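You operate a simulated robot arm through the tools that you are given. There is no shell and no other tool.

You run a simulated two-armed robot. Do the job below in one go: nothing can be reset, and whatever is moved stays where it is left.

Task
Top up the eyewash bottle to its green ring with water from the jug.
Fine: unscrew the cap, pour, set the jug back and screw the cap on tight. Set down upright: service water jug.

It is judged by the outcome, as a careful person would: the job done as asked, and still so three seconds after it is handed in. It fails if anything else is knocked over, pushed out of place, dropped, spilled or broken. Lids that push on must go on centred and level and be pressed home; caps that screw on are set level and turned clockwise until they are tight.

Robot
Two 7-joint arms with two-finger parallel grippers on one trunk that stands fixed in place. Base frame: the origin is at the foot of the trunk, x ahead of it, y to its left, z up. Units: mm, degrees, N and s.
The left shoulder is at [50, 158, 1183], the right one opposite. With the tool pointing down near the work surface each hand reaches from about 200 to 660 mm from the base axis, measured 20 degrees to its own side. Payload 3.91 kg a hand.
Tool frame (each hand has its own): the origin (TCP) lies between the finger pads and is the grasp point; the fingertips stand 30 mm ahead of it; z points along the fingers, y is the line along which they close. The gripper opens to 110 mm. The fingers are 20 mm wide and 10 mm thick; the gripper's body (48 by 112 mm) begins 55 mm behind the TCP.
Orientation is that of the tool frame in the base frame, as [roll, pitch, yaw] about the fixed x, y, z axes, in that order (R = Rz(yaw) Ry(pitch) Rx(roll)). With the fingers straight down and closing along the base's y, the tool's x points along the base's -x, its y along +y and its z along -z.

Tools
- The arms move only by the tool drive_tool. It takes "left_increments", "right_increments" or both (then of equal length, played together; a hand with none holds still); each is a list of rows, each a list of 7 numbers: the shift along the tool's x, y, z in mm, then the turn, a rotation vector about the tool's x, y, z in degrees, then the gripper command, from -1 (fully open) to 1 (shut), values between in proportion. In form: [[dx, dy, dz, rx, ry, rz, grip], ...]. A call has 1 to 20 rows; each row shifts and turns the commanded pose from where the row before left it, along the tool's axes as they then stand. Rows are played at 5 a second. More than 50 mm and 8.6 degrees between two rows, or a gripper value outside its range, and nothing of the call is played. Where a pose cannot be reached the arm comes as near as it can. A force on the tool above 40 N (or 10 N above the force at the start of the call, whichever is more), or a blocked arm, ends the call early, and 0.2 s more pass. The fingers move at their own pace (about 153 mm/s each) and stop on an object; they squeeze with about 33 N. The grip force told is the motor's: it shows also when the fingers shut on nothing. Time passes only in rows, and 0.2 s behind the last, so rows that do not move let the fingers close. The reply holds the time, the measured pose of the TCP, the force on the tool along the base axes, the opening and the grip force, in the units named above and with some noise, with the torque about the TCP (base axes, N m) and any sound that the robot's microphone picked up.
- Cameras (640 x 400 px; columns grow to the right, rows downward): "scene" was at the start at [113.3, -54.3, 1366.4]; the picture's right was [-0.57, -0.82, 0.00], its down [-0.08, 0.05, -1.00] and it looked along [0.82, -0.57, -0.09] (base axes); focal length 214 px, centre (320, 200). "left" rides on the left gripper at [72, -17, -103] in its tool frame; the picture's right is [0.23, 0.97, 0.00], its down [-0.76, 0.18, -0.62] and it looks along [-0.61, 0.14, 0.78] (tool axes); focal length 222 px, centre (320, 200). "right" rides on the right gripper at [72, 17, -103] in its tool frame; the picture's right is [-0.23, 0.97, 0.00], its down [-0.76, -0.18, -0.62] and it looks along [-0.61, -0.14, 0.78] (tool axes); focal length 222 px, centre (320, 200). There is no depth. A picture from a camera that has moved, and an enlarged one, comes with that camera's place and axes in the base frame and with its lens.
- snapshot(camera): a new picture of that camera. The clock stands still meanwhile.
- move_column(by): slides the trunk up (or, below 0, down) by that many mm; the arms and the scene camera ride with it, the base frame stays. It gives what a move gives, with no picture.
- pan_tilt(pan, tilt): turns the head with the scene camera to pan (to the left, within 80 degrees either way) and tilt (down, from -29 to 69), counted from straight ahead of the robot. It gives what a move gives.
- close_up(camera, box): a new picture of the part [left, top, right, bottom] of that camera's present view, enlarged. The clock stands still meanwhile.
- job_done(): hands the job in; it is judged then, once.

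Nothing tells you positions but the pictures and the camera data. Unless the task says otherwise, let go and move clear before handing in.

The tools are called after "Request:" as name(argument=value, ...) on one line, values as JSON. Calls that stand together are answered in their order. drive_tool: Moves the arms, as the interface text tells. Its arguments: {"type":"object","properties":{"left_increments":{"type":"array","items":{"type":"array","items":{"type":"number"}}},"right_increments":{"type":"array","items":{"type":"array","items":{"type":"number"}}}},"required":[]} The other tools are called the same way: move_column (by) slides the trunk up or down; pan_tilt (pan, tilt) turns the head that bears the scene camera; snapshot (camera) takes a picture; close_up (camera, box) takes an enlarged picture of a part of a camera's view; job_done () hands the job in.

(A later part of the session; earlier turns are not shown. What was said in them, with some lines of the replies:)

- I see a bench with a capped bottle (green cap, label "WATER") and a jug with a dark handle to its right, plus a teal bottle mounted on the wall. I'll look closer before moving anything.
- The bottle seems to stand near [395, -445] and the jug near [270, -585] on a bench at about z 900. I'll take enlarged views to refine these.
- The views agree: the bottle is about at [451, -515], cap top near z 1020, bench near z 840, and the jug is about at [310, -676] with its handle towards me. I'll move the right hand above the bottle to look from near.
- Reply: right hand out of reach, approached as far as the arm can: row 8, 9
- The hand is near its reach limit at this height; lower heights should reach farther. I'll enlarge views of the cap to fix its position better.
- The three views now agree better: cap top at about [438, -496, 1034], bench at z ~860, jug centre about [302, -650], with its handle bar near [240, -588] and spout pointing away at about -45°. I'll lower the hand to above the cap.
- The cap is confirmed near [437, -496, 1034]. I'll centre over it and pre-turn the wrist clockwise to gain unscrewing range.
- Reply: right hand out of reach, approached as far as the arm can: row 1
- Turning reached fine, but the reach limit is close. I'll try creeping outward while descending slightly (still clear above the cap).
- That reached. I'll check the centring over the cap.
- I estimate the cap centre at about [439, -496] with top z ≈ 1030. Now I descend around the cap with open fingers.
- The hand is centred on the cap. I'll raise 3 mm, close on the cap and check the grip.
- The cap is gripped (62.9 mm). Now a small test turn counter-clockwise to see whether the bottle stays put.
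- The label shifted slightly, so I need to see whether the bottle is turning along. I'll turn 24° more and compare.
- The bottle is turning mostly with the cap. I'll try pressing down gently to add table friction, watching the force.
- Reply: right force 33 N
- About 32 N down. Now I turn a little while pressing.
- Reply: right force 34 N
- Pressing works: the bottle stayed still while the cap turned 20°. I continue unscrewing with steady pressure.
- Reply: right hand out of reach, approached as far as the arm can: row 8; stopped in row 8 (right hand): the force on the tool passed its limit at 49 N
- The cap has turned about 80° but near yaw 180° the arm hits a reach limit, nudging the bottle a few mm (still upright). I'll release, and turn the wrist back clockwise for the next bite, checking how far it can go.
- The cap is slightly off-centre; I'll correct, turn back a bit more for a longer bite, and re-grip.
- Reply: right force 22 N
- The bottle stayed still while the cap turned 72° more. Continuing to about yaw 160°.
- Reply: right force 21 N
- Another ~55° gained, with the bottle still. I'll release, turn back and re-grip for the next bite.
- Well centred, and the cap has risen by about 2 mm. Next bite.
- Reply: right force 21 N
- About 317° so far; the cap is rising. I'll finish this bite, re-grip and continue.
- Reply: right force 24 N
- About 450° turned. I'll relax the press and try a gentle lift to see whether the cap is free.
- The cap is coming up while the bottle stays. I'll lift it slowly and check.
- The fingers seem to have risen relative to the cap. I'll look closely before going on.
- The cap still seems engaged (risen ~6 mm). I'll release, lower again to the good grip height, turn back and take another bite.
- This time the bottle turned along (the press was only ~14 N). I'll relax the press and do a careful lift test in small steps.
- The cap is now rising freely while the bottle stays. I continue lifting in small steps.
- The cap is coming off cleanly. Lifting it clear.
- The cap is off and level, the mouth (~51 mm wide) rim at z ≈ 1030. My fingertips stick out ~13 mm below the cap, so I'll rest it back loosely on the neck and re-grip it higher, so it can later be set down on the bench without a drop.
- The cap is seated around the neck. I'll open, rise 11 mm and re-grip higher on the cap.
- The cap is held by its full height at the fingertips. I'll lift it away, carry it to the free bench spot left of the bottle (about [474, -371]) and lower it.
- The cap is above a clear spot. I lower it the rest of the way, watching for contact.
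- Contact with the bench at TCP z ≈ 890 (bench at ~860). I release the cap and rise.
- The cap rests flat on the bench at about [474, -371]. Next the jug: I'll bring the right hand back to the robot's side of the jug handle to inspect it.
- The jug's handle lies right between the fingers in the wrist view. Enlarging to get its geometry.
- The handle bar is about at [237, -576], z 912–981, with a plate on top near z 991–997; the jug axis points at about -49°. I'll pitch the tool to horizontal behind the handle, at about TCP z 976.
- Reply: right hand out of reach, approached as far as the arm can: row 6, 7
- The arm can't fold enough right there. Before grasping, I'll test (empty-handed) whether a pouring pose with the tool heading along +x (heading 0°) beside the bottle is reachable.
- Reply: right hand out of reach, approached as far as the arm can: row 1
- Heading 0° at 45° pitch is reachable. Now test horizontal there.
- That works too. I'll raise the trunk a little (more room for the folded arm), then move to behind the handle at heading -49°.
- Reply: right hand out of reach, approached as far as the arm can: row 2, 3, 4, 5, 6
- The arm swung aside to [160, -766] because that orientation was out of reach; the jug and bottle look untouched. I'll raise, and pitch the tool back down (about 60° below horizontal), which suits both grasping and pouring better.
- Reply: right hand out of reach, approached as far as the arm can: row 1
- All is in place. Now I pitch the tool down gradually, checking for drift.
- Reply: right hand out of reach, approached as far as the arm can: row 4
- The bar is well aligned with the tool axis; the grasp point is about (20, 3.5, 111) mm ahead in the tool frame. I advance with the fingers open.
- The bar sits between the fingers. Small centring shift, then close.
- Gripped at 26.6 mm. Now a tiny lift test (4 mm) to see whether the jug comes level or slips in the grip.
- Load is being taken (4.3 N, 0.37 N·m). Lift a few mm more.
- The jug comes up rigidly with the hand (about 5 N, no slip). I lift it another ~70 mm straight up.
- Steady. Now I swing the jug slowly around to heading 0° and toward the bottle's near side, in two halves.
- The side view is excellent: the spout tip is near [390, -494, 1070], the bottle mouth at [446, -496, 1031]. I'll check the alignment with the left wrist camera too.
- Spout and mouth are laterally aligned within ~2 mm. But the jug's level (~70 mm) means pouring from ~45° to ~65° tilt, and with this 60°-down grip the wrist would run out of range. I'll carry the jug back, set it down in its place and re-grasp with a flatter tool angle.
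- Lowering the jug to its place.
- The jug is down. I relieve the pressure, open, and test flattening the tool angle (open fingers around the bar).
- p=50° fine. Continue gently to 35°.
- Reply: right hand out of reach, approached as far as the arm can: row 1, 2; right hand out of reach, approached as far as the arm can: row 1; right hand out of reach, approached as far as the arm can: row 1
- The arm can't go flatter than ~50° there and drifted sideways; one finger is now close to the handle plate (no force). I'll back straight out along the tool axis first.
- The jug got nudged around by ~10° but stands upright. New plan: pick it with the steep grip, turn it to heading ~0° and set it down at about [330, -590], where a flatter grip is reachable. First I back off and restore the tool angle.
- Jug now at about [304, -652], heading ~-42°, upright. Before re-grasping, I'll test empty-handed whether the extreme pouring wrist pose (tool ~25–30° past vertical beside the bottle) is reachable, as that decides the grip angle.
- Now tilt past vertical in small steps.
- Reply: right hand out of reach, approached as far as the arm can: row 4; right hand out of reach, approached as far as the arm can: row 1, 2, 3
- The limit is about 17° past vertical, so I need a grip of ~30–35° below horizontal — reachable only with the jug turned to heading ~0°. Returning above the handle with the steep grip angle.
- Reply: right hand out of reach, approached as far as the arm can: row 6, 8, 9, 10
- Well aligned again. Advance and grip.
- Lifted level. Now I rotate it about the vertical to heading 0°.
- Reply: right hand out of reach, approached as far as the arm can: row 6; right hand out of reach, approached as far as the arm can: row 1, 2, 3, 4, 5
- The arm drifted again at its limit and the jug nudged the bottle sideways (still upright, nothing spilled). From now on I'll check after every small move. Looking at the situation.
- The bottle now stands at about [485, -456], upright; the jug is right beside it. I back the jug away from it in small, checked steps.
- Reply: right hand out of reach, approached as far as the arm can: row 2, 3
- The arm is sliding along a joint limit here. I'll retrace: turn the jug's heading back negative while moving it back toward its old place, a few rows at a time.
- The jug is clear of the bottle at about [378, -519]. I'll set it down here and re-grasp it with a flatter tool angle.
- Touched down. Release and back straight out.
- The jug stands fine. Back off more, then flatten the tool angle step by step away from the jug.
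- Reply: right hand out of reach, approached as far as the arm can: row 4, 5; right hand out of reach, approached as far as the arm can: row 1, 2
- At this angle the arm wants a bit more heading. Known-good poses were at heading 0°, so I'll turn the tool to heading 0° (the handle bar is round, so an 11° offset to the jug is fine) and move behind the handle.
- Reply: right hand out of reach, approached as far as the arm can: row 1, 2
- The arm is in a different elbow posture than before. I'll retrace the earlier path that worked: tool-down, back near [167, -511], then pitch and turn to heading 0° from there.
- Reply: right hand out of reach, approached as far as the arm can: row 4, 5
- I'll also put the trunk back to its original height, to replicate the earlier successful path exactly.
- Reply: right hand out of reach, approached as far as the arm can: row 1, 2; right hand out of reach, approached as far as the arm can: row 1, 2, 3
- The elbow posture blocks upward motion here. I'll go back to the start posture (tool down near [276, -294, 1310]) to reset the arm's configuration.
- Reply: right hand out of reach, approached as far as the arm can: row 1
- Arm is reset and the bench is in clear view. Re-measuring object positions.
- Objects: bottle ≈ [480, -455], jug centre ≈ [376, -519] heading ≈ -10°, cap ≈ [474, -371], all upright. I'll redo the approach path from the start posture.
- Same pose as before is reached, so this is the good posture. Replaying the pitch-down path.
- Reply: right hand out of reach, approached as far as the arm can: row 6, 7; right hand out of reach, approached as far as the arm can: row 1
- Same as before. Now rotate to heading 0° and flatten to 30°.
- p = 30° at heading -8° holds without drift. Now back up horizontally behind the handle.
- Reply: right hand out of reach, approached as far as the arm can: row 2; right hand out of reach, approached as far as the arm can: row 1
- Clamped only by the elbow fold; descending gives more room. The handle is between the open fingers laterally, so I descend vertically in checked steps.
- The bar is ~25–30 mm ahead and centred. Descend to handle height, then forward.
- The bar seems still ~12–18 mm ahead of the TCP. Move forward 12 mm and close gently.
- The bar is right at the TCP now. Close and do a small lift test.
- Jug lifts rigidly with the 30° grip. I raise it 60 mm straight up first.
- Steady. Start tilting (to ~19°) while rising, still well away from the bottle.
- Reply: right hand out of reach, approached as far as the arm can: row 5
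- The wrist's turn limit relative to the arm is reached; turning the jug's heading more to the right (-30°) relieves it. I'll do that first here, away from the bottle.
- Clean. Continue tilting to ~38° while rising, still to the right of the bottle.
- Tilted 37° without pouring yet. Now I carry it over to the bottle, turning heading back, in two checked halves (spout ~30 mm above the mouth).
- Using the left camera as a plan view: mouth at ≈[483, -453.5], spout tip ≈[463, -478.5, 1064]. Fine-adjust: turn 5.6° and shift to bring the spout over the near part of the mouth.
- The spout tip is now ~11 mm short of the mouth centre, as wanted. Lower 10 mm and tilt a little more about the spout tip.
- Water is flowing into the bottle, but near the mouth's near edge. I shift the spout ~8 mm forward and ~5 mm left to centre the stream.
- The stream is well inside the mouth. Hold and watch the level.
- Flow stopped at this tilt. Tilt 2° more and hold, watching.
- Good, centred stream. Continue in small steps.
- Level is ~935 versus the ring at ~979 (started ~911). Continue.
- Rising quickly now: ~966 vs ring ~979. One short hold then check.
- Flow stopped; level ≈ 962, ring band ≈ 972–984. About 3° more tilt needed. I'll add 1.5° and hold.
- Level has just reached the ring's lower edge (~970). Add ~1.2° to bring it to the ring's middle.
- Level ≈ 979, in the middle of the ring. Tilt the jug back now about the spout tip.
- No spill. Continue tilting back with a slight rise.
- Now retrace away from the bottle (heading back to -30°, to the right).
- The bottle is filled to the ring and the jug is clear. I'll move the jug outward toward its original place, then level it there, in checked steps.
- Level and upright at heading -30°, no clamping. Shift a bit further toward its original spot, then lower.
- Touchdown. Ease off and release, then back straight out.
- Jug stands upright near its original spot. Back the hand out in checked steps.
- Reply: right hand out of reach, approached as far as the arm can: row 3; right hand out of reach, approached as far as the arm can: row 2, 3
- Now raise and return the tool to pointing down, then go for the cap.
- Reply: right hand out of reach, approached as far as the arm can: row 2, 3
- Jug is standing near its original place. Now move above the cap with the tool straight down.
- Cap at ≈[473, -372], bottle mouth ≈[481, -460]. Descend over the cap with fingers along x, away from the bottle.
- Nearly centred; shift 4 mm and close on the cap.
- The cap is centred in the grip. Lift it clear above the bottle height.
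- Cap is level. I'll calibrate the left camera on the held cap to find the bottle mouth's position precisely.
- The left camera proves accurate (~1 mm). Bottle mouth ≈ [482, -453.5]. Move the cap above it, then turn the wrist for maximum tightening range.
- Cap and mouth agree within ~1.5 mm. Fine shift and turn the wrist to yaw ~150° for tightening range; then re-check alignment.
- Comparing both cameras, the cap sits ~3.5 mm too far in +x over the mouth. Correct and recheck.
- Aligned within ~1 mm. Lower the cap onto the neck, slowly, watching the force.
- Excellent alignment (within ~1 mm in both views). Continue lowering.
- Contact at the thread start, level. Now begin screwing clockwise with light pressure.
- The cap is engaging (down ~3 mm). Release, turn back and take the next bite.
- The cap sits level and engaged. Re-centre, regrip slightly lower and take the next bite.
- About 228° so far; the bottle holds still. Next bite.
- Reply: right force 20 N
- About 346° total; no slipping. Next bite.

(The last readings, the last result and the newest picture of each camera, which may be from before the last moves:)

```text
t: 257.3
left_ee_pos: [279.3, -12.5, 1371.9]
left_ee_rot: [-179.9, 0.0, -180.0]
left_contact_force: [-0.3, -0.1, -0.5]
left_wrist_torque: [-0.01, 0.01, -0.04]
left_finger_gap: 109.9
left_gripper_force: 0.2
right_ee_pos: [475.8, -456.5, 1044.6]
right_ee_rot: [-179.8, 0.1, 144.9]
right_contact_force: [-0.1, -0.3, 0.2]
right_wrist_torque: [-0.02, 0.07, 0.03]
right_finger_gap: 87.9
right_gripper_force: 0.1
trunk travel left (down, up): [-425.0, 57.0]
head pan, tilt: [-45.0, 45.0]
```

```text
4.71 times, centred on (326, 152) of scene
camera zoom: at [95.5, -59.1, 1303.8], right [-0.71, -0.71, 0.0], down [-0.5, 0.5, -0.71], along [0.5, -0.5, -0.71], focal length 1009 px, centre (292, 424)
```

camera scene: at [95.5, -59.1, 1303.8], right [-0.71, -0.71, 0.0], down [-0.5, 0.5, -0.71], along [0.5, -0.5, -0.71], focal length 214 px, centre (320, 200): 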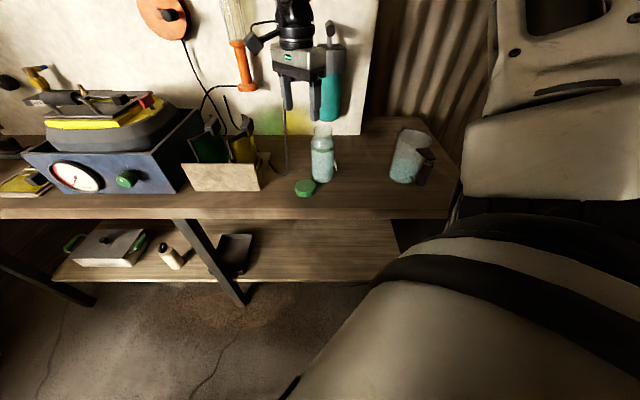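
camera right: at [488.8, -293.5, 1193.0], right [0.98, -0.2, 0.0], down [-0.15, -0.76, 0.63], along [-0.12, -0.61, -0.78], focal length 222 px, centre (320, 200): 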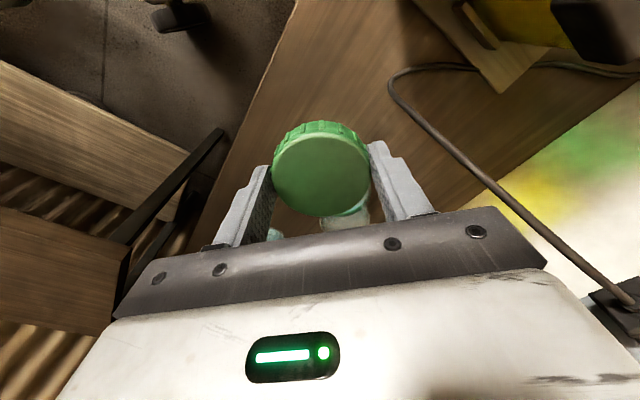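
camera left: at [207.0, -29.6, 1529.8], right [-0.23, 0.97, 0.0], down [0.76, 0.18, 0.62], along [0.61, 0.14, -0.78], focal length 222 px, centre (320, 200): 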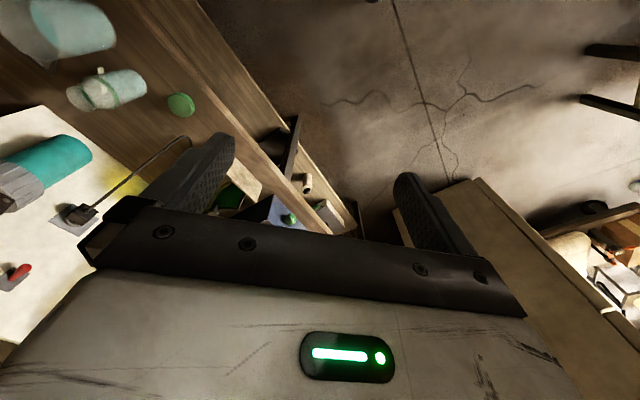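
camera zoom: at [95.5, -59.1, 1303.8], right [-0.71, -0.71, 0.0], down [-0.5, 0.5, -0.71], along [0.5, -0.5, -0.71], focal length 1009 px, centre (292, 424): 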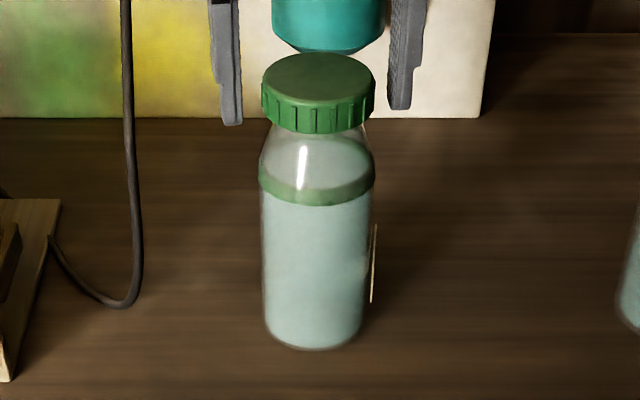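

About 1 mm (≈100–140°) of thread remains. Next bite with a firmer press, watching the label for bottle rotation.

Request:
drive_tool(right_increments=[[0, -0.5, 2, 0, 0, -6, -0.6], [0, 0, 1.5, 0, 0, 0, -0.6], [0, 0, 0, 0, 0, 0, -0.1], [0, 0, 0, 0, 0, 0, 1], [0, 0, 0, 0, 0, 0, 1], [0, 0, 1.2, 0, 0, 0, 1], [0, 0, 1.2, 0, 0, 0, 1], [0, 0, 1, 0, 0, 6, 1], [0, 0, 0.1, 0, 0, 8, 1], [0, 0, 0.1, 0, 0, 8, 1], [0, 0, 0.1, 0, 0, 8, 1], [0, 0, 0.1, 0, 0, 8, 1], [0, 0, 0.1, 0, 0, 8, 1], [0, 0, 0.1, 0, 0, 8, 1], [0, 0, 0, 0, 0, 0, 1]])

Request:
close_up(camera="scene", box=[296, 110, 356, 195])

Request:
close_up(camera="right", box=[160, 50, 520, 275])

```text
t: 260.5
left_ee_pos: [277.8, -12.5, 1371.7]
left_ee_rot: [-179.9, 0.1, 180.0]
left_contact_force: [0.0, -0.6, 0.7]
left_wrist_torque: [0.02, -0.02, -0.01]
left_finger_gap: 110.2
left_gripper_force: 0.1
right_ee_pos: [475.4, -455.0, 1037.8]
right_ee_rot: [180.0, 0.3, 96.8]
right_contact_force: [-2.6, -2.7, 15.2]
right_wrist_torque: [-0.07, 0.22, -0.01]
right_finger_gap: 61.8
right_gripper_force: 33.3
trunk travel left (down, up): [-425.0, 57.0]
head pan, tilt: [-45.0, 45.0]
```

```text
4.71 times, centred on (326, 152) of scene
camera zoom: at [93.9, -58.4, 1304.0], right [-0.71, -0.71, 0.0], down [-0.5, 0.5, -0.71], along [0.5, -0.5, -0.71], focal length 1009 px, centre (292, 424)
```

zoom: 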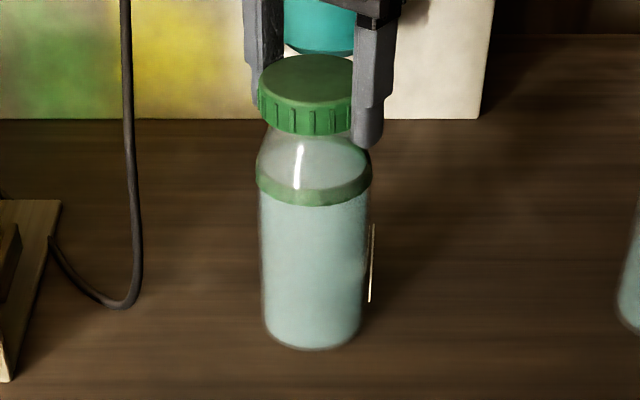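

```text
1.78 times, centred on (340, 162) of right
camera zoom: at [482.9, -381.8, 1141.6], right [0.99, -0.11, 0.0], down [-0.09, -0.77, 0.63], along [-0.07, -0.62, -0.78], focal length 395 px, centre (284, 267)
```

zoom: 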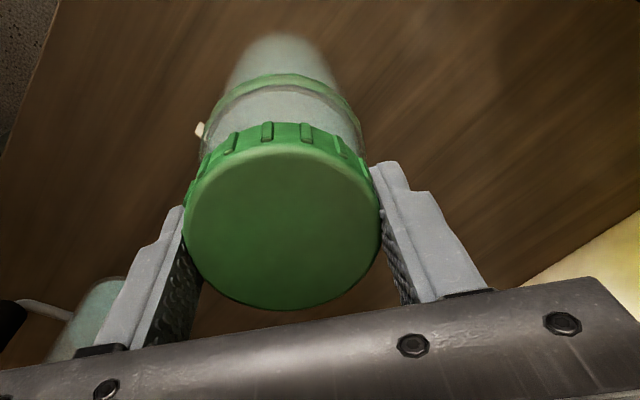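

Still turning freely (total ~400°). Continue.

Request:
drive_tool(right_increments=[[0, 0, 0.6, 0, 0, 8, 1], [0, 0, 0.1, 0, 0, 8, 1], [0, 0, 0.1, 0, 0, 8, 1], [0, 0, 0.1, 0, 0, 8, 1], [0, 0, 0.1, 0, 0, 8, 1], [0, 0, 0.1, 0, 0, 8, 1], [0, 0, 0.1, 0, 0, 8, 1], [0, 0, 0.1, 0, 0, 8, 1], [0, 0, 0, 0, 0, 0, 1]])

Request:
close_up(camera="scene", box=[296, 110, 356, 195])

Request:
close_up(camera="right", box=[160, 50, 520, 275])

```text
t: 262.5
left_ee_pos: [277.4, -12.2, 1371.3]
left_ee_rot: [-179.8, 0.0, 180.0]
left_contact_force: [-0.3, -0.6, 0.5]
left_wrist_torque: [-0.04, 0.0, -0.02]
left_finger_gap: 109.9
left_gripper_force: 0.0
right_ee_pos: [471.2, -453.6, 1037.4]
right_ee_rot: [179.7, 0.1, 32.9]
right_contact_force: [-3.6, -1.9, 16.4]
right_wrist_torque: [-0.04, 0.13, -0.04]
right_finger_gap: 61.8
right_gripper_force: 33.0
trunk travel left (down, up): [-425.0, 57.0]
head pan, tilt: [-45.0, 45.0]
```

```text
4.71 times, centred on (326, 152) of scene
camera zoom: at [93.8, -58.2, 1304.1], right [-0.71, -0.71, 0.0], down [-0.5, 0.5, -0.71], along [0.5, -0.5, -0.71], focal length 1009 px, centre (292, 424)
```

zoom: 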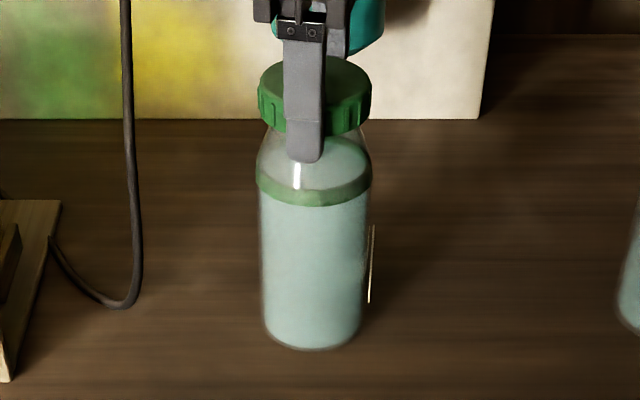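

```text
1.78 times, centred on (340, 162) of right
camera zoom: at [542.7, -430.0, 1140.8], right [0.34, -0.94, 0.01], down [-0.74, -0.26, 0.62], along [-0.58, -0.21, -0.78], focal length 395 px, centre (284, 267)
```

zoom: 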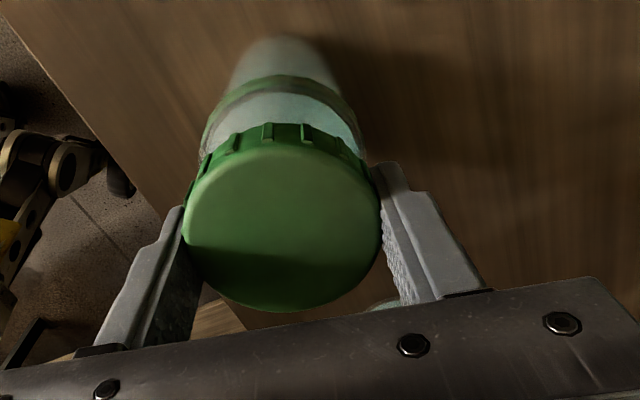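

~464° total. Next bite; tightness should come soon.

Request:
drive_tool(right_increments=[[0, 0, -1.5, 0, 0, 0, 1], [0, 0, -1.5, 0, 0, 0, 1], [0, 0, 0, 0, 0, 0, -0.25], [0, 0, 0, 0, 0, 0, -0.6], [0, 0, 0, 0, 0, -8, -0.6], [0, 0, 0, 0, 0, -8, -0.6], [0, 0, 0, 0, 0, -8, -0.6], [0, 0, 0, 0, 0, -8, -0.6], [0, 0, 0, 0, 0, -8, -0.6], [0, 0, 0, 0, 0, -8, -0.6], [0, 0, 0, 0, 0, -8, -0.6], [0, 0, 0, 0, 0, -8, -0.6], [0, 0, 0, 0, 0, -8, -0.6], [0, 0, 0, 0, 0, -8, -0.6], [0, 0, 0, 0, 0, -8, -0.6], [0, 0, 0, 0, 0, -8, -0.6], [0, 0, 0, 0, 0, -8, -0.6], [0, 0, 0, 0, 0, -8, -0.6], [0, 0, 0, 0, 0, 0, -0.6]])

Request:
close_up(camera="right", box=[160, 50, 520, 275])

Request:
close_up(camera="scene", box=[296, 110, 356, 195])

```text
t: 266.5
left_ee_pos: [278.9, -12.3, 1369.7]
left_ee_rot: [-179.9, 0.1, 179.9]
left_contact_force: [-0.3, 0.2, -0.6]
left_wrist_torque: [-0.01, -0.03, 0.0]
left_finger_gap: 109.8
left_gripper_force: 0.0
right_ee_pos: [474.9, -455.6, 1037.5]
right_ee_rot: [-179.8, 0.2, 144.9]
right_contact_force: [0.1, 0.8, 0.1]
right_wrist_torque: [0.0, -0.01, 0.0]
right_finger_gap: 88.0
right_gripper_force: 0.1
trunk travel left (down, up): [-425.0, 57.0]
head pan, tilt: [-45.0, 45.0]
```

```text
1.78 times, centred on (340, 162) of right
camera zoom: at [425.6, -400.2, 1141.6], right [0.74, 0.67, 0.0], down [0.52, -0.58, 0.63], along [0.42, -0.47, -0.78], focal length 395 px, centre (284, 267)
```

zoom: 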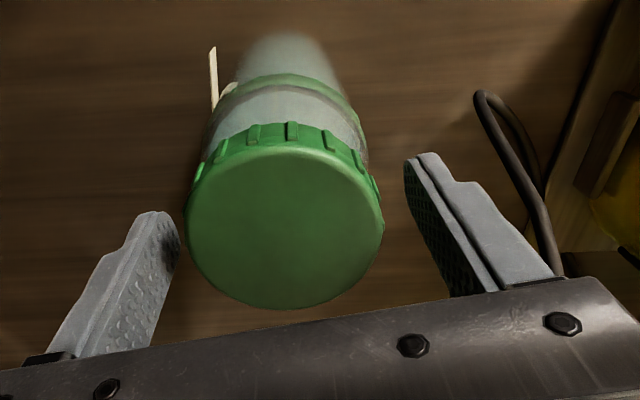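

```text
4.71 times, centred on (326, 152) of scene
camera zoom: at [95.5, -59.1, 1303.8], right [-0.71, -0.71, 0.0], down [-0.5, 0.5, -0.71], along [0.5, -0.5, -0.71], focal length 1009 px, centre (292, 424)
```

zoom: 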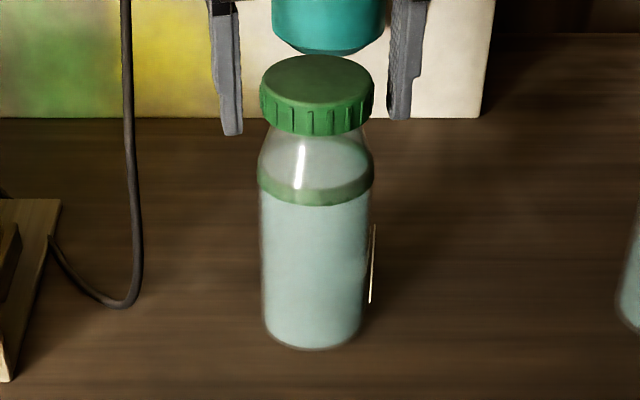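

Request:
drive_tool(right_increments=[[0, -0.3, 0, 0, 0, -6, -0.6], [0, 0, 0, 0, 0, 0, -0.1], [0, 0, 0, 0, 0, 0, 1], [0, 0, 0, 0, 0, 0, 1], [0, 0, 1.3, 0, 0, 0, 1], [0, 0, 1.3, 0, 0, 0, 1], [0, 0, 1, 0, 0, 0, 1], [0, 0, 0.6, 0, 0, 6, 1], [0, 0, 0.05, 0, 0, 8, 1], [0, 0, 0.05, 0, 0, 8, 1], [0, 0, 0.05, 0, 0, 8, 1], [0, 0, 0.05, 0, 0, 8, 1], [0, 0, 0, 0, 0, 0, 1]])

Request:
close_up(camera="scene", box=[296, 110, 356, 195])

Request:
close_up(camera="right", box=[160, 50, 520, 275])

```text
t: 269.3
left_ee_pos: [277.7, -11.1, 1371.2]
left_ee_rot: [-179.9, 0.1, -180.0]
left_contact_force: [-0.2, 0.8, 1.2]
left_wrist_torque: [-0.03, 0.02, -0.02]
left_finger_gap: 109.8
left_gripper_force: 0.1
right_ee_pos: [473.8, -453.9, 1036.4]
right_ee_rot: [180.0, 0.3, 112.8]
right_contact_force: [1.2, 0.9, 18.5]
right_wrist_torque: [-0.01, -0.11, 0.13]
right_finger_gap: 62.5
right_gripper_force: 33.2
trunk travel left (down, up): [-425.0, 57.0]
head pan, tilt: [-45.0, 45.0]
```

```text
4.71 times, centred on (326, 152) of scene
camera zoom: at [94.1, -57.6, 1304.1], right [-0.71, -0.71, 0.0], down [-0.5, 0.5, -0.71], along [0.5, -0.5, -0.71], focal length 1009 px, centre (292, 424)
```

zoom: 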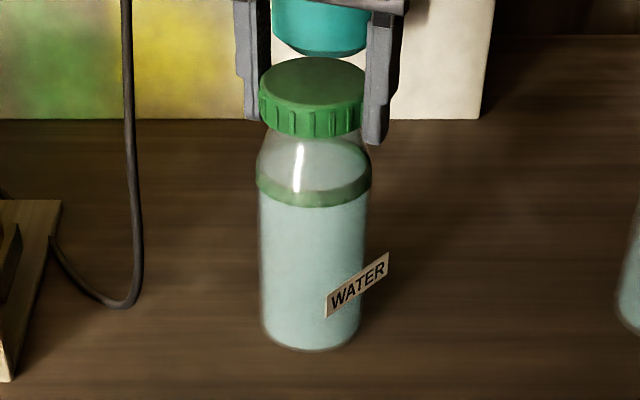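

```text
1.78 times, centred on (340, 162) of right
camera zoom: at [461.8, -381.4, 1139.3], right [0.99, 0.17, 0.0], down [0.13, -0.77, 0.63], along [0.11, -0.62, -0.78], focal length 395 px, centre (284, 267)
```

zoom: 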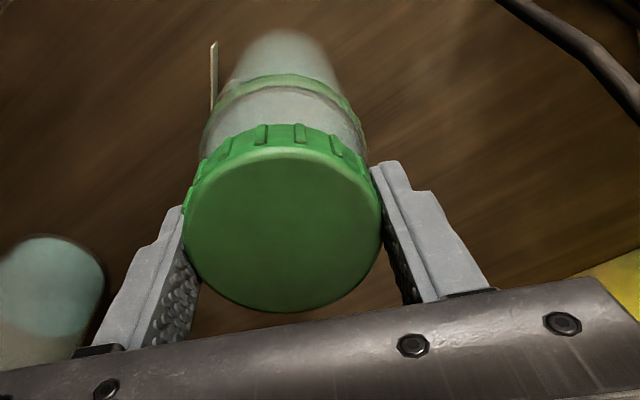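

The bottle now turns with the cap, so the cap is getting tight. I press harder (~33 N) and turn further.

Request:
drive_tool(right_increments=[[0, 0, 1, 0, 0, 0, 1], [0, 0, 1, 0, 0, 0, 1], [0, 0, 0.6, 0, 0, 0, 1], [0, 0, 0, 0, 0, 0, 1]])

Request:
close_up(camera="scene", box=[296, 110, 356, 195])

```text
t: 270.3
left_ee_pos: [277.8, -10.7, 1371.6]
left_ee_rot: [-179.9, 0.0, 180.0]
left_contact_force: [0.1, 0.0, 0.1]
left_wrist_torque: [0.01, 0.0, 0.0]
left_finger_gap: 109.6
left_gripper_force: 0.0
right_ee_pos: [474.7, -453.9, 1034.4]
right_ee_rot: [179.9, 0.4, 112.9]
right_contact_force: [1.9, 2.2, 23.8]
right_wrist_torque: [0.03, 0.02, -0.02]
right_finger_gap: 62.6
right_gripper_force: 32.9
trunk travel left (down, up): [-425.0, 57.0]
head pan, tilt: [-45.0, 45.0]
```

```text
4.71 times, centred on (326, 152) of scene
camera zoom: at [93.8, -57.1, 1304.2], right [-0.71, -0.71, 0.0], down [-0.5, 0.5, -0.71], along [0.5, -0.5, -0.71], focal length 1009 px, centre (292, 424)
```

zoom: 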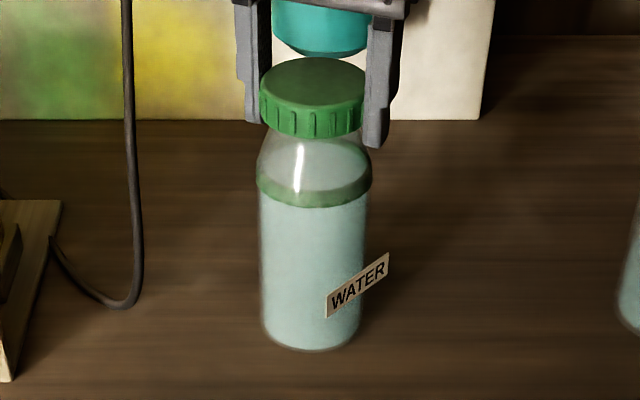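

Request:
drive_tool(right_increments=[[0, 0, 1, 0, 0, 0, 1], [0, 0, 0.8, 0, 0, 0, 1], [0, 0, 0, 0, 0, 4, 1], [0, 0, 0, 0, 0, 6, 1], [0, 0, 0, 0, 0, 6, 1], [0, 0, 0, 0, 0, 0, 1]])

Request:
close_up(camera="scene", box=[296, 110, 356, 195])

Request:
close_up(camera="right", box=[160, 50, 520, 275])

```text
t: 271.7
left_ee_pos: [277.2, -11.9, 1371.9]
left_ee_rot: [-179.9, 0.1, 179.9]
left_contact_force: [-0.9, 0.1, 0.3]
left_wrist_torque: [-0.01, -0.01, 0.04]
left_finger_gap: 110.1
left_gripper_force: 0.0
right_ee_pos: [473.2, -455.1, 1030.0]
right_ee_rot: [180.0, 0.4, 96.7]
right_contact_force: [1.2, -0.8, 19.0]
right_wrist_torque: [-0.11, 0.05, 0.14]
right_finger_gap: 62.6
right_gripper_force: 32.9
trunk travel left (down, up): [-425.0, 57.0]
head pan, tilt: [-45.0, 45.0]
```

```text
4.71 times, centred on (326, 152) of scene
camera zoom: at [94.0, -57.7, 1304.1], right [-0.71, -0.71, 0.0], down [-0.5, 0.5, -0.71], along [0.5, -0.5, -0.71], focal length 1009 px, centre (292, 424)
```

zoom: 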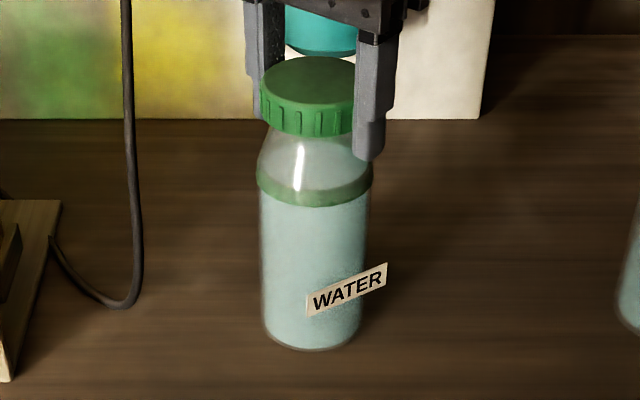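

```text
1.78 times, centred on (340, 162) of right
camera zoom: at [482.2, -382.0, 1133.9], right [0.99, -0.11, 0.0], down [-0.09, -0.77, 0.63], along [-0.07, -0.62, -0.78], focal length 395 px, centre (284, 267)
```

zoom: 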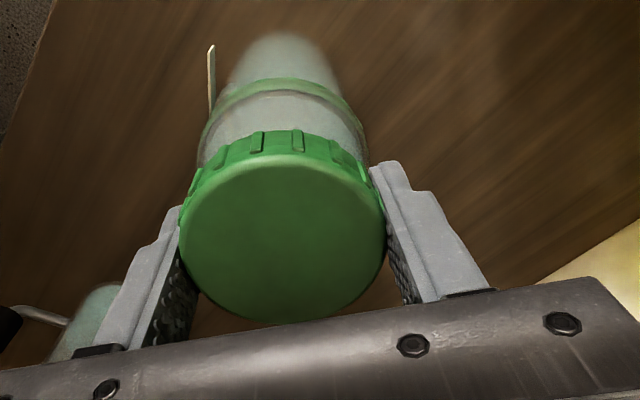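

The fingers slip down the cap at this press. I'll re-grip fresh and tighten once more with a stronger press before turning.

Request:
drive_tool(right_increments=[[0, 0, -1.5, 0, 0, 0, 1], [0, 0, -1.5, 0, 0, 0, 1], [0, 0, 0, 0, 0, 0, -0.25], [0, 0, 0, 0, 0, 0, -0.6], [0, 0, -3, 0, 0, -8, -0.6], [0, 0, -3, 0, 0, -8, -0.6], [0, 0, 0, 0, 0, -8, -0.6], [0, 0, 0, 0, 0, -8, -0.6], [0, 0, 0, 0, 0, -8, -0.6], [0, 0, 0, 0, 0, -8, -0.6], [0, 0, 0, 0, 0, 0, -0.6]])

Request:
close_up(camera="right", box=[160, 50, 520, 275])

Request:
close_up(camera="scene", box=[296, 110, 356, 195])

```text
t: 274.1
left_ee_pos: [279.8, -14.1, 1371.5]
left_ee_rot: [-179.9, 0.0, -180.0]
left_contact_force: [0.0, 0.3, -0.2]
left_wrist_torque: [0.01, 0.0, -0.03]
left_finger_gap: 110.1
left_gripper_force: 0.1
right_ee_pos: [473.0, -455.6, 1039.1]
right_ee_rot: [-179.8, 0.1, 145.0]
right_contact_force: [0.2, -0.2, -0.4]
right_wrist_torque: [-0.02, -0.03, 0.04]
right_finger_gap: 87.8
right_gripper_force: 0.0
trunk travel left (down, up): [-425.0, 57.0]
head pan, tilt: [-45.0, 45.0]
```

```text
1.78 times, centred on (340, 162) of right
camera zoom: at [425.2, -401.2, 1141.7], right [0.74, 0.67, 0.0], down [0.52, -0.58, 0.63], along [0.42, -0.47, -0.78], focal length 395 px, centre (284, 267)
```

zoom: 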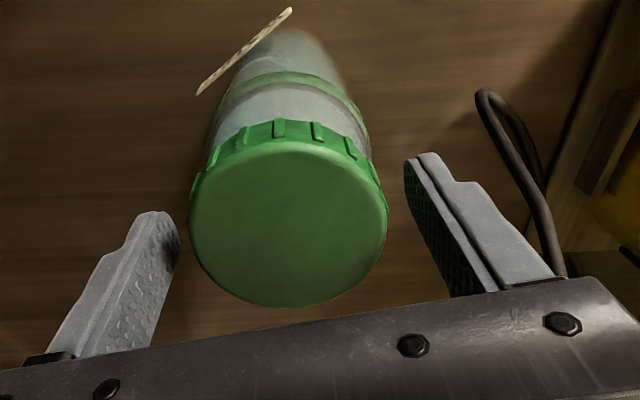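

```text
4.71 times, centred on (326, 152) of scene
camera zoom: at [95.5, -59.1, 1303.8], right [-0.71, -0.71, 0.0], down [-0.5, 0.5, -0.71], along [0.5, -0.5, -0.71], focal length 1009 px, centre (292, 424)
```

zoom: 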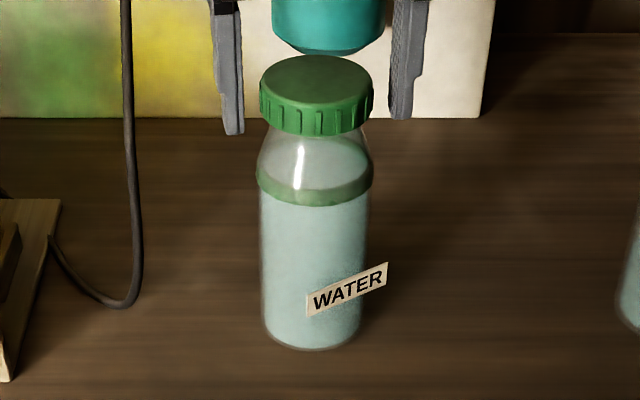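

Request:
drive_tool(right_increments=[[0, 1, 2.5, 0, 0, 0, -0.6], [0, 0, 0, 0, 0, 0, -0.1], [0, 0, 0, 0, 0, 0, 1], [0, 0, 0, 0, 0, 0, 1], [0, 0, 1, 0, 0, 0, 1], [0, 0, 1, 0, 0, 0, 1], [0, 0, 1, 0, 0, 0, 1], [0, 0, 1, 0, 0, 0, 1], [0, 0, 1, 0, 0, 0, 1], [0, 0, 0, 0, 0, 0, 1]])

```text
t: 276.3
left_ee_pos: [277.2, -12.6, 1371.9]
left_ee_rot: [-180.0, 0.1, 180.0]
left_contact_force: [0.1, 0.6, 0.8]
left_wrist_torque: [0.0, 0.04, 0.04]
left_finger_gap: 110.3
left_gripper_force: 0.0
right_ee_pos: [474.9, -452.9, 1034.8]
right_ee_rot: [-179.9, 0.5, 145.0]
right_contact_force: [0.0, -6.1, 29.6]
right_wrist_torque: [-0.15, 0.21, 0.04]
right_finger_gap: 62.8
right_gripper_force: 33.0
trunk travel left (down, up): [-425.0, 57.0]
head pan, tilt: [-45.0, 45.0]
```

~30 N press. Turn clockwise slowly.

Request:
drive_tool(right_increments=[[0, 0, 0.3, 0, 0, 4, 1], [0, 0, 0.2, 0, 0, 5, 1], [0, 0, 0.2, 0, 0, 5, 1], [0, 0, 0.2, 0, 0, 5, 1], [0, 0, 0, 0, 0, 0, 1]])

Request:
close_up(camera="scene", box=[296, 110, 356, 195])

Request:
close_up(camera="right", box=[160, 50, 520, 275])

```text
t: 277.5
left_ee_pos: [276.5, -10.0, 1372.8]
left_ee_rot: [-179.8, 0.2, -179.9]
left_contact_force: [0.6, 0.4, -0.2]
left_wrist_torque: [-0.03, 0.0, -0.01]
left_finger_gap: 109.8
left_gripper_force: 0.1
right_ee_pos: [475.3, -453.1, 1034.8]
right_ee_rot: [179.8, 0.6, 125.9]
right_contact_force: [-1.1, -1.5, 35.5]
right_wrist_torque: [-0.05, 0.46, 0.28]
right_finger_gap: 62.9
right_gripper_force: 33.0
trunk travel left (down, up): [-425.0, 57.0]
head pan, tilt: [-45.0, 45.0]
```

```text
4.71 times, centred on (326, 152) of scene
camera zoom: at [92.7, -56.5, 1304.3], right [-0.71, -0.71, 0.0], down [-0.5, 0.5, -0.71], along [0.5, -0.5, -0.7], focal length 1009 px, centre (292, 424)
```

zoom: 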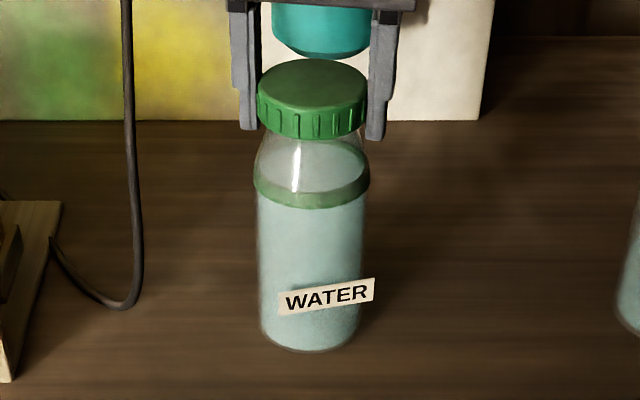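

```text
1.78 times, centred on (340, 162) of right
camera zoom: at [445.6, -384.9, 1137.8], right [0.92, 0.39, 0.01], down [0.3, -0.72, 0.63], along [0.25, -0.58, -0.78], focal length 395 px, centre (284, 267)
```

zoom: 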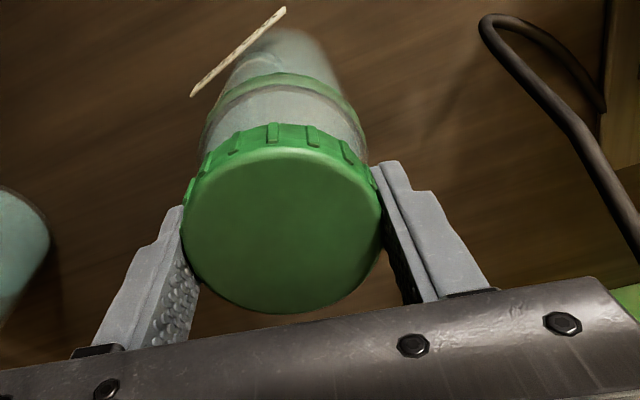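

Torque has doubled to 0.28 N·m and the bottle slips before the cap turns any further: the cap is tight. Release and move clear.

Request:
drive_tool(right_increments=[[0, 0, -1.5, 0, 0, 0, 1], [0, 0, -1.5, 0, 0, 0, 1], [0, 0, -1.5, 0, 0, 0, 1], [0, 0, -1, 0, 0, 0, 1], [0, 0, 0, 0, 0, 0, -0.25], [0, 0, 0, 0, 0, 0, -0.6], [0, 0, 0, 0, 0, 0, -0.6], [0, 0, -15, 0, 0, 0, -0.6], [0, 0, -25, 0, 0, 0, -0.6], [0, 0, -30, 0, 0, 0, -0.6], [0, 0, -30, 0, 0, 0, -0.6]])

Request:
close_up(camera="scene", box=[280, 100, 440, 210])

Request:
snapshot(camera="right")

```text
t: 279.9
left_ee_pos: [278.5, -12.7, 1370.1]
left_ee_rot: [-179.9, 0.0, -179.9]
left_contact_force: [-0.2, 0.5, -0.5]
left_wrist_torque: [0.0, 0.0, 0.02]
left_finger_gap: 110.2
left_gripper_force: 0.1
right_ee_pos: [474.0, -453.8, 1134.1]
right_ee_rot: [-179.8, 0.2, 125.9]
right_contact_force: [1.1, 0.2, -0.1]
right_wrist_torque: [-0.05, 0.01, 0.01]
right_finger_gap: 87.9
right_gripper_force: 0.0
trunk travel left (down, up): [-425.0, 57.0]
head pan, tilt: [-45.0, 45.0]
```

```text
3.64 times, centred on (360, 155) of scene
camera zoom: at [95.4, -58.8, 1303.8], right [-0.71, -0.71, 0.0], down [-0.5, 0.5, -0.71], along [0.5, -0.5, -0.71], focal length 780 px, centre (174, 364)
```

zoom: 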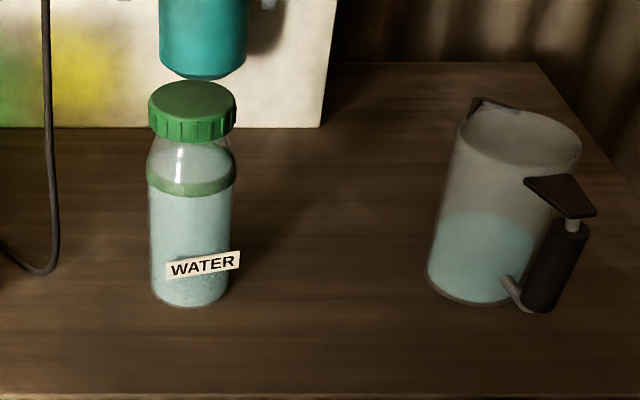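

```text
taken
camera right: at [445.3, -386.7, 1237.6], right [0.92, 0.39, 0.0], down [0.3, -0.72, 0.63], along [0.24, -0.58, -0.78], focal length 222 px, centre (320, 200)
```

right: 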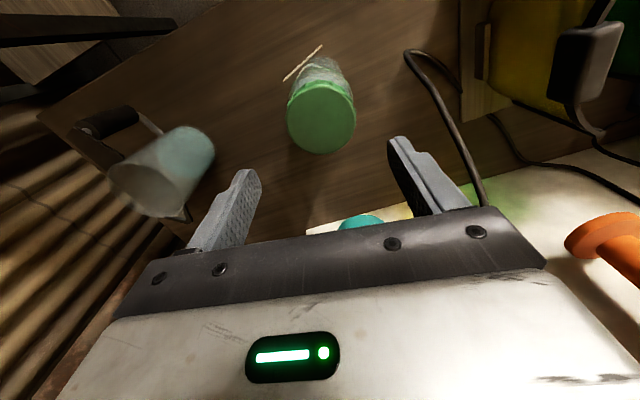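

Bottle capped, filled to the ring; jug upright. A closer check of the cap seat and level.

Request:
close_up(camera="scene", box=[310, 125, 350, 190])

Request:
close_up(camera="left", box=[20, 60, 180, 160])

Request:
snapshot(camera="scene")

```text
6.15 times, centred on (330, 158) of scene
camera zoom: at [95.4, -58.8, 1303.8], right [-0.71, -0.71, 0.0], down [-0.5, 0.5, -0.71], along [0.5, -0.5, -0.71], focal length 1320 px, centre (258, 462)
```

zoom: 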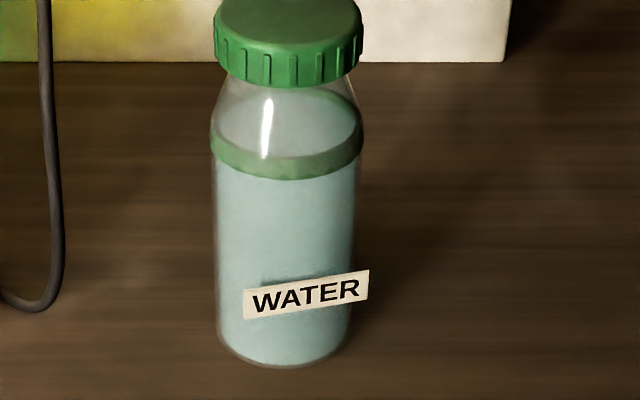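

```text
4.00 times, centred on (100, 110) of left
camera zoom: at [206.6, -28.8, 1474.9], right [-0.23, 0.97, 0.0], down [0.76, 0.18, 0.62], along [0.61, 0.14, -0.78], focal length 888 px, centre (1200, 560)
```

zoom: 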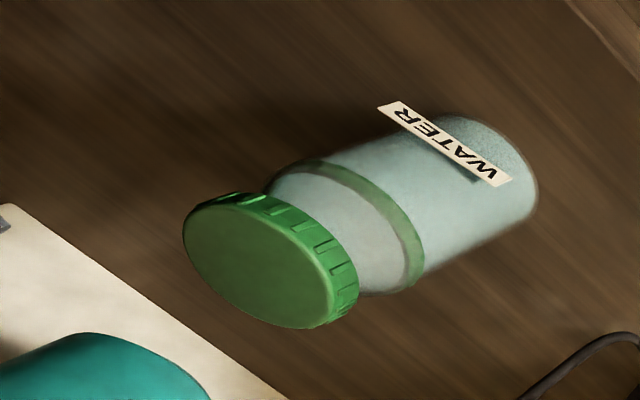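

```text
taken
camera scene: at [95.4, -58.8, 1303.8], right [-0.71, -0.71, 0.0], down [-0.5, 0.5, -0.71], along [0.5, -0.5, -0.71], focal length 214 px, centre (320, 200)
```

scene: 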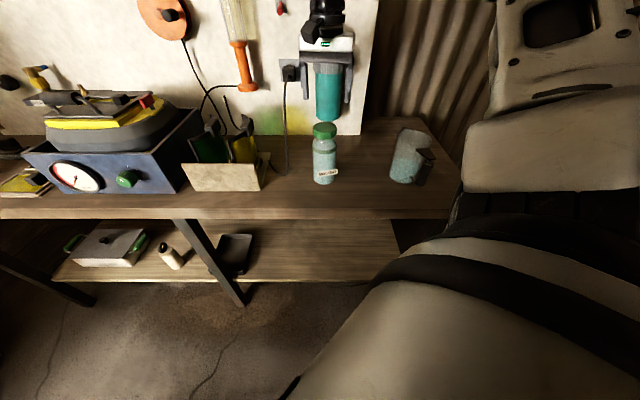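

Cap level and seated, water at the ring, no spill. Withdraw the hand to a neutral position.

Request:
drive_tool(right_increments=[[0, 0, -30, 0, 0, 0, -0.6], [20, -5, -20, 0, 0, 0, -0.6], [30, -7.3, -17, 0, 0, 0, -0.6], [30, -7.3, -17, 0, 0, 0, -0.6], [30, -7.3, -17, 0, 0, 0, -0.6], [30, -7.3, -17, 0, 0, 0, -0.6], [30, -7.3, -17, 0, 0, 0, -0.6], [30, -7.3, -17, 0, 0, 0, -0.6], [0, 0, 0, 0, 0, 0, -0.6], [0, 0, 0, 0, 0, 0, -0.6]])

Request:
snapshot(camera="scene")

Request:
close_up(camera="scene", box=[290, 110, 440, 210])

```text
t: 282.1
left_ee_pos: [278.8, -13.8, 1370.4]
left_ee_rot: [-180.0, 0.0, -180.0]
left_contact_force: [-0.1, 1.0, -0.5]
left_wrist_torque: [-0.04, -0.01, 0.03]
left_finger_gap: 110.3
left_gripper_force: 0.1
right_ee_pos: [318.2, -316.7, 1287.2]
right_ee_rot: [-179.9, 0.2, 125.8]
right_contact_force: [0.0, 0.2, 0.3]
right_wrist_torque: [-0.04, 0.01, -0.01]
right_finger_gap: 87.5
right_gripper_force: 0.0
trunk travel left (down, up): [-425.0, 57.0]
head pan, tilt: [-45.0, 45.0]
```

```text
taken
camera scene: at [95.4, -59.0, 1303.9], right [-0.71, -0.71, 0.0], down [-0.5, 0.5, -0.71], along [0.5, -0.5, -0.71], focal length 214 px, centre (320, 200)
```

scene: 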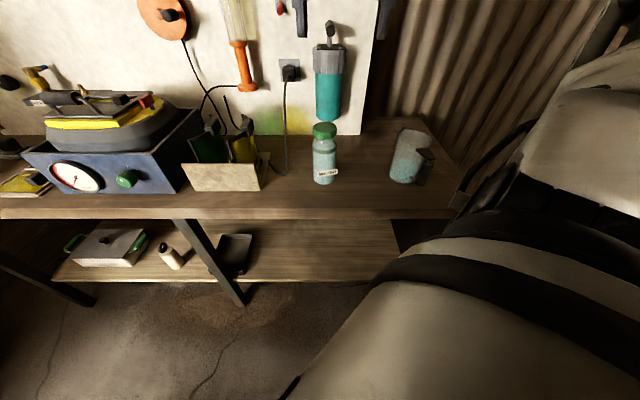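

```text
4.00 times, centred on (365, 160) of scene
camera zoom: at [95.4, -59.0, 1303.9], right [-0.71, -0.71, 0.0], down [-0.5, 0.5, -0.71], along [0.5, -0.5, -0.71], focal length 858 px, centre (140, 360)
```

zoom: 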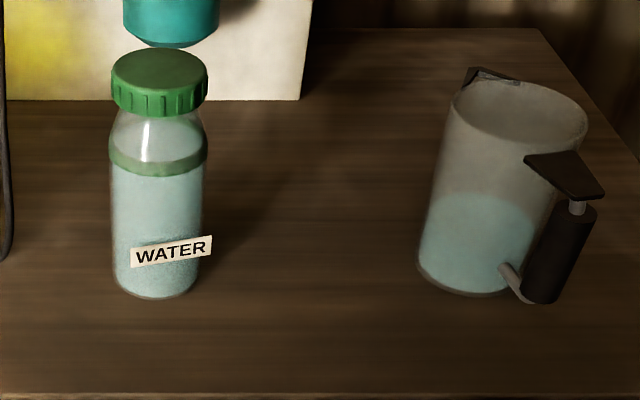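

The bottle stands upright with its cap on level and tight, and the water is at the green ring. The jug is upright close to its original spot. The bench is dry, nothing else has moved, and the hand is clear. I'm handing the job in.

Request:
job_done()

```text
The job is handed in.
```

I filled the eyewash bottle to its green ring, screwed the cap back on and set the jug down upright. I saw no spilled water on the bench, and nothing else was knocked over or pushed out of place.

- **Fill level:** by my camera estimate the water sits near the middle of the ring.
- **Cap:** it sits level. I turned it clockwise until the bottle itself began to slip on the bench under about 35 N of downward pressure.
- **Jug:** it stands about 10–15 mm from where it started and is turned roughly 20° from its original direction.
- **Bottle:** it is about 55 mm from where it started. I nudged it sideways with the jug when the arm hit a joint limit and drifted. It stayed upright, and I left it where it ended up.
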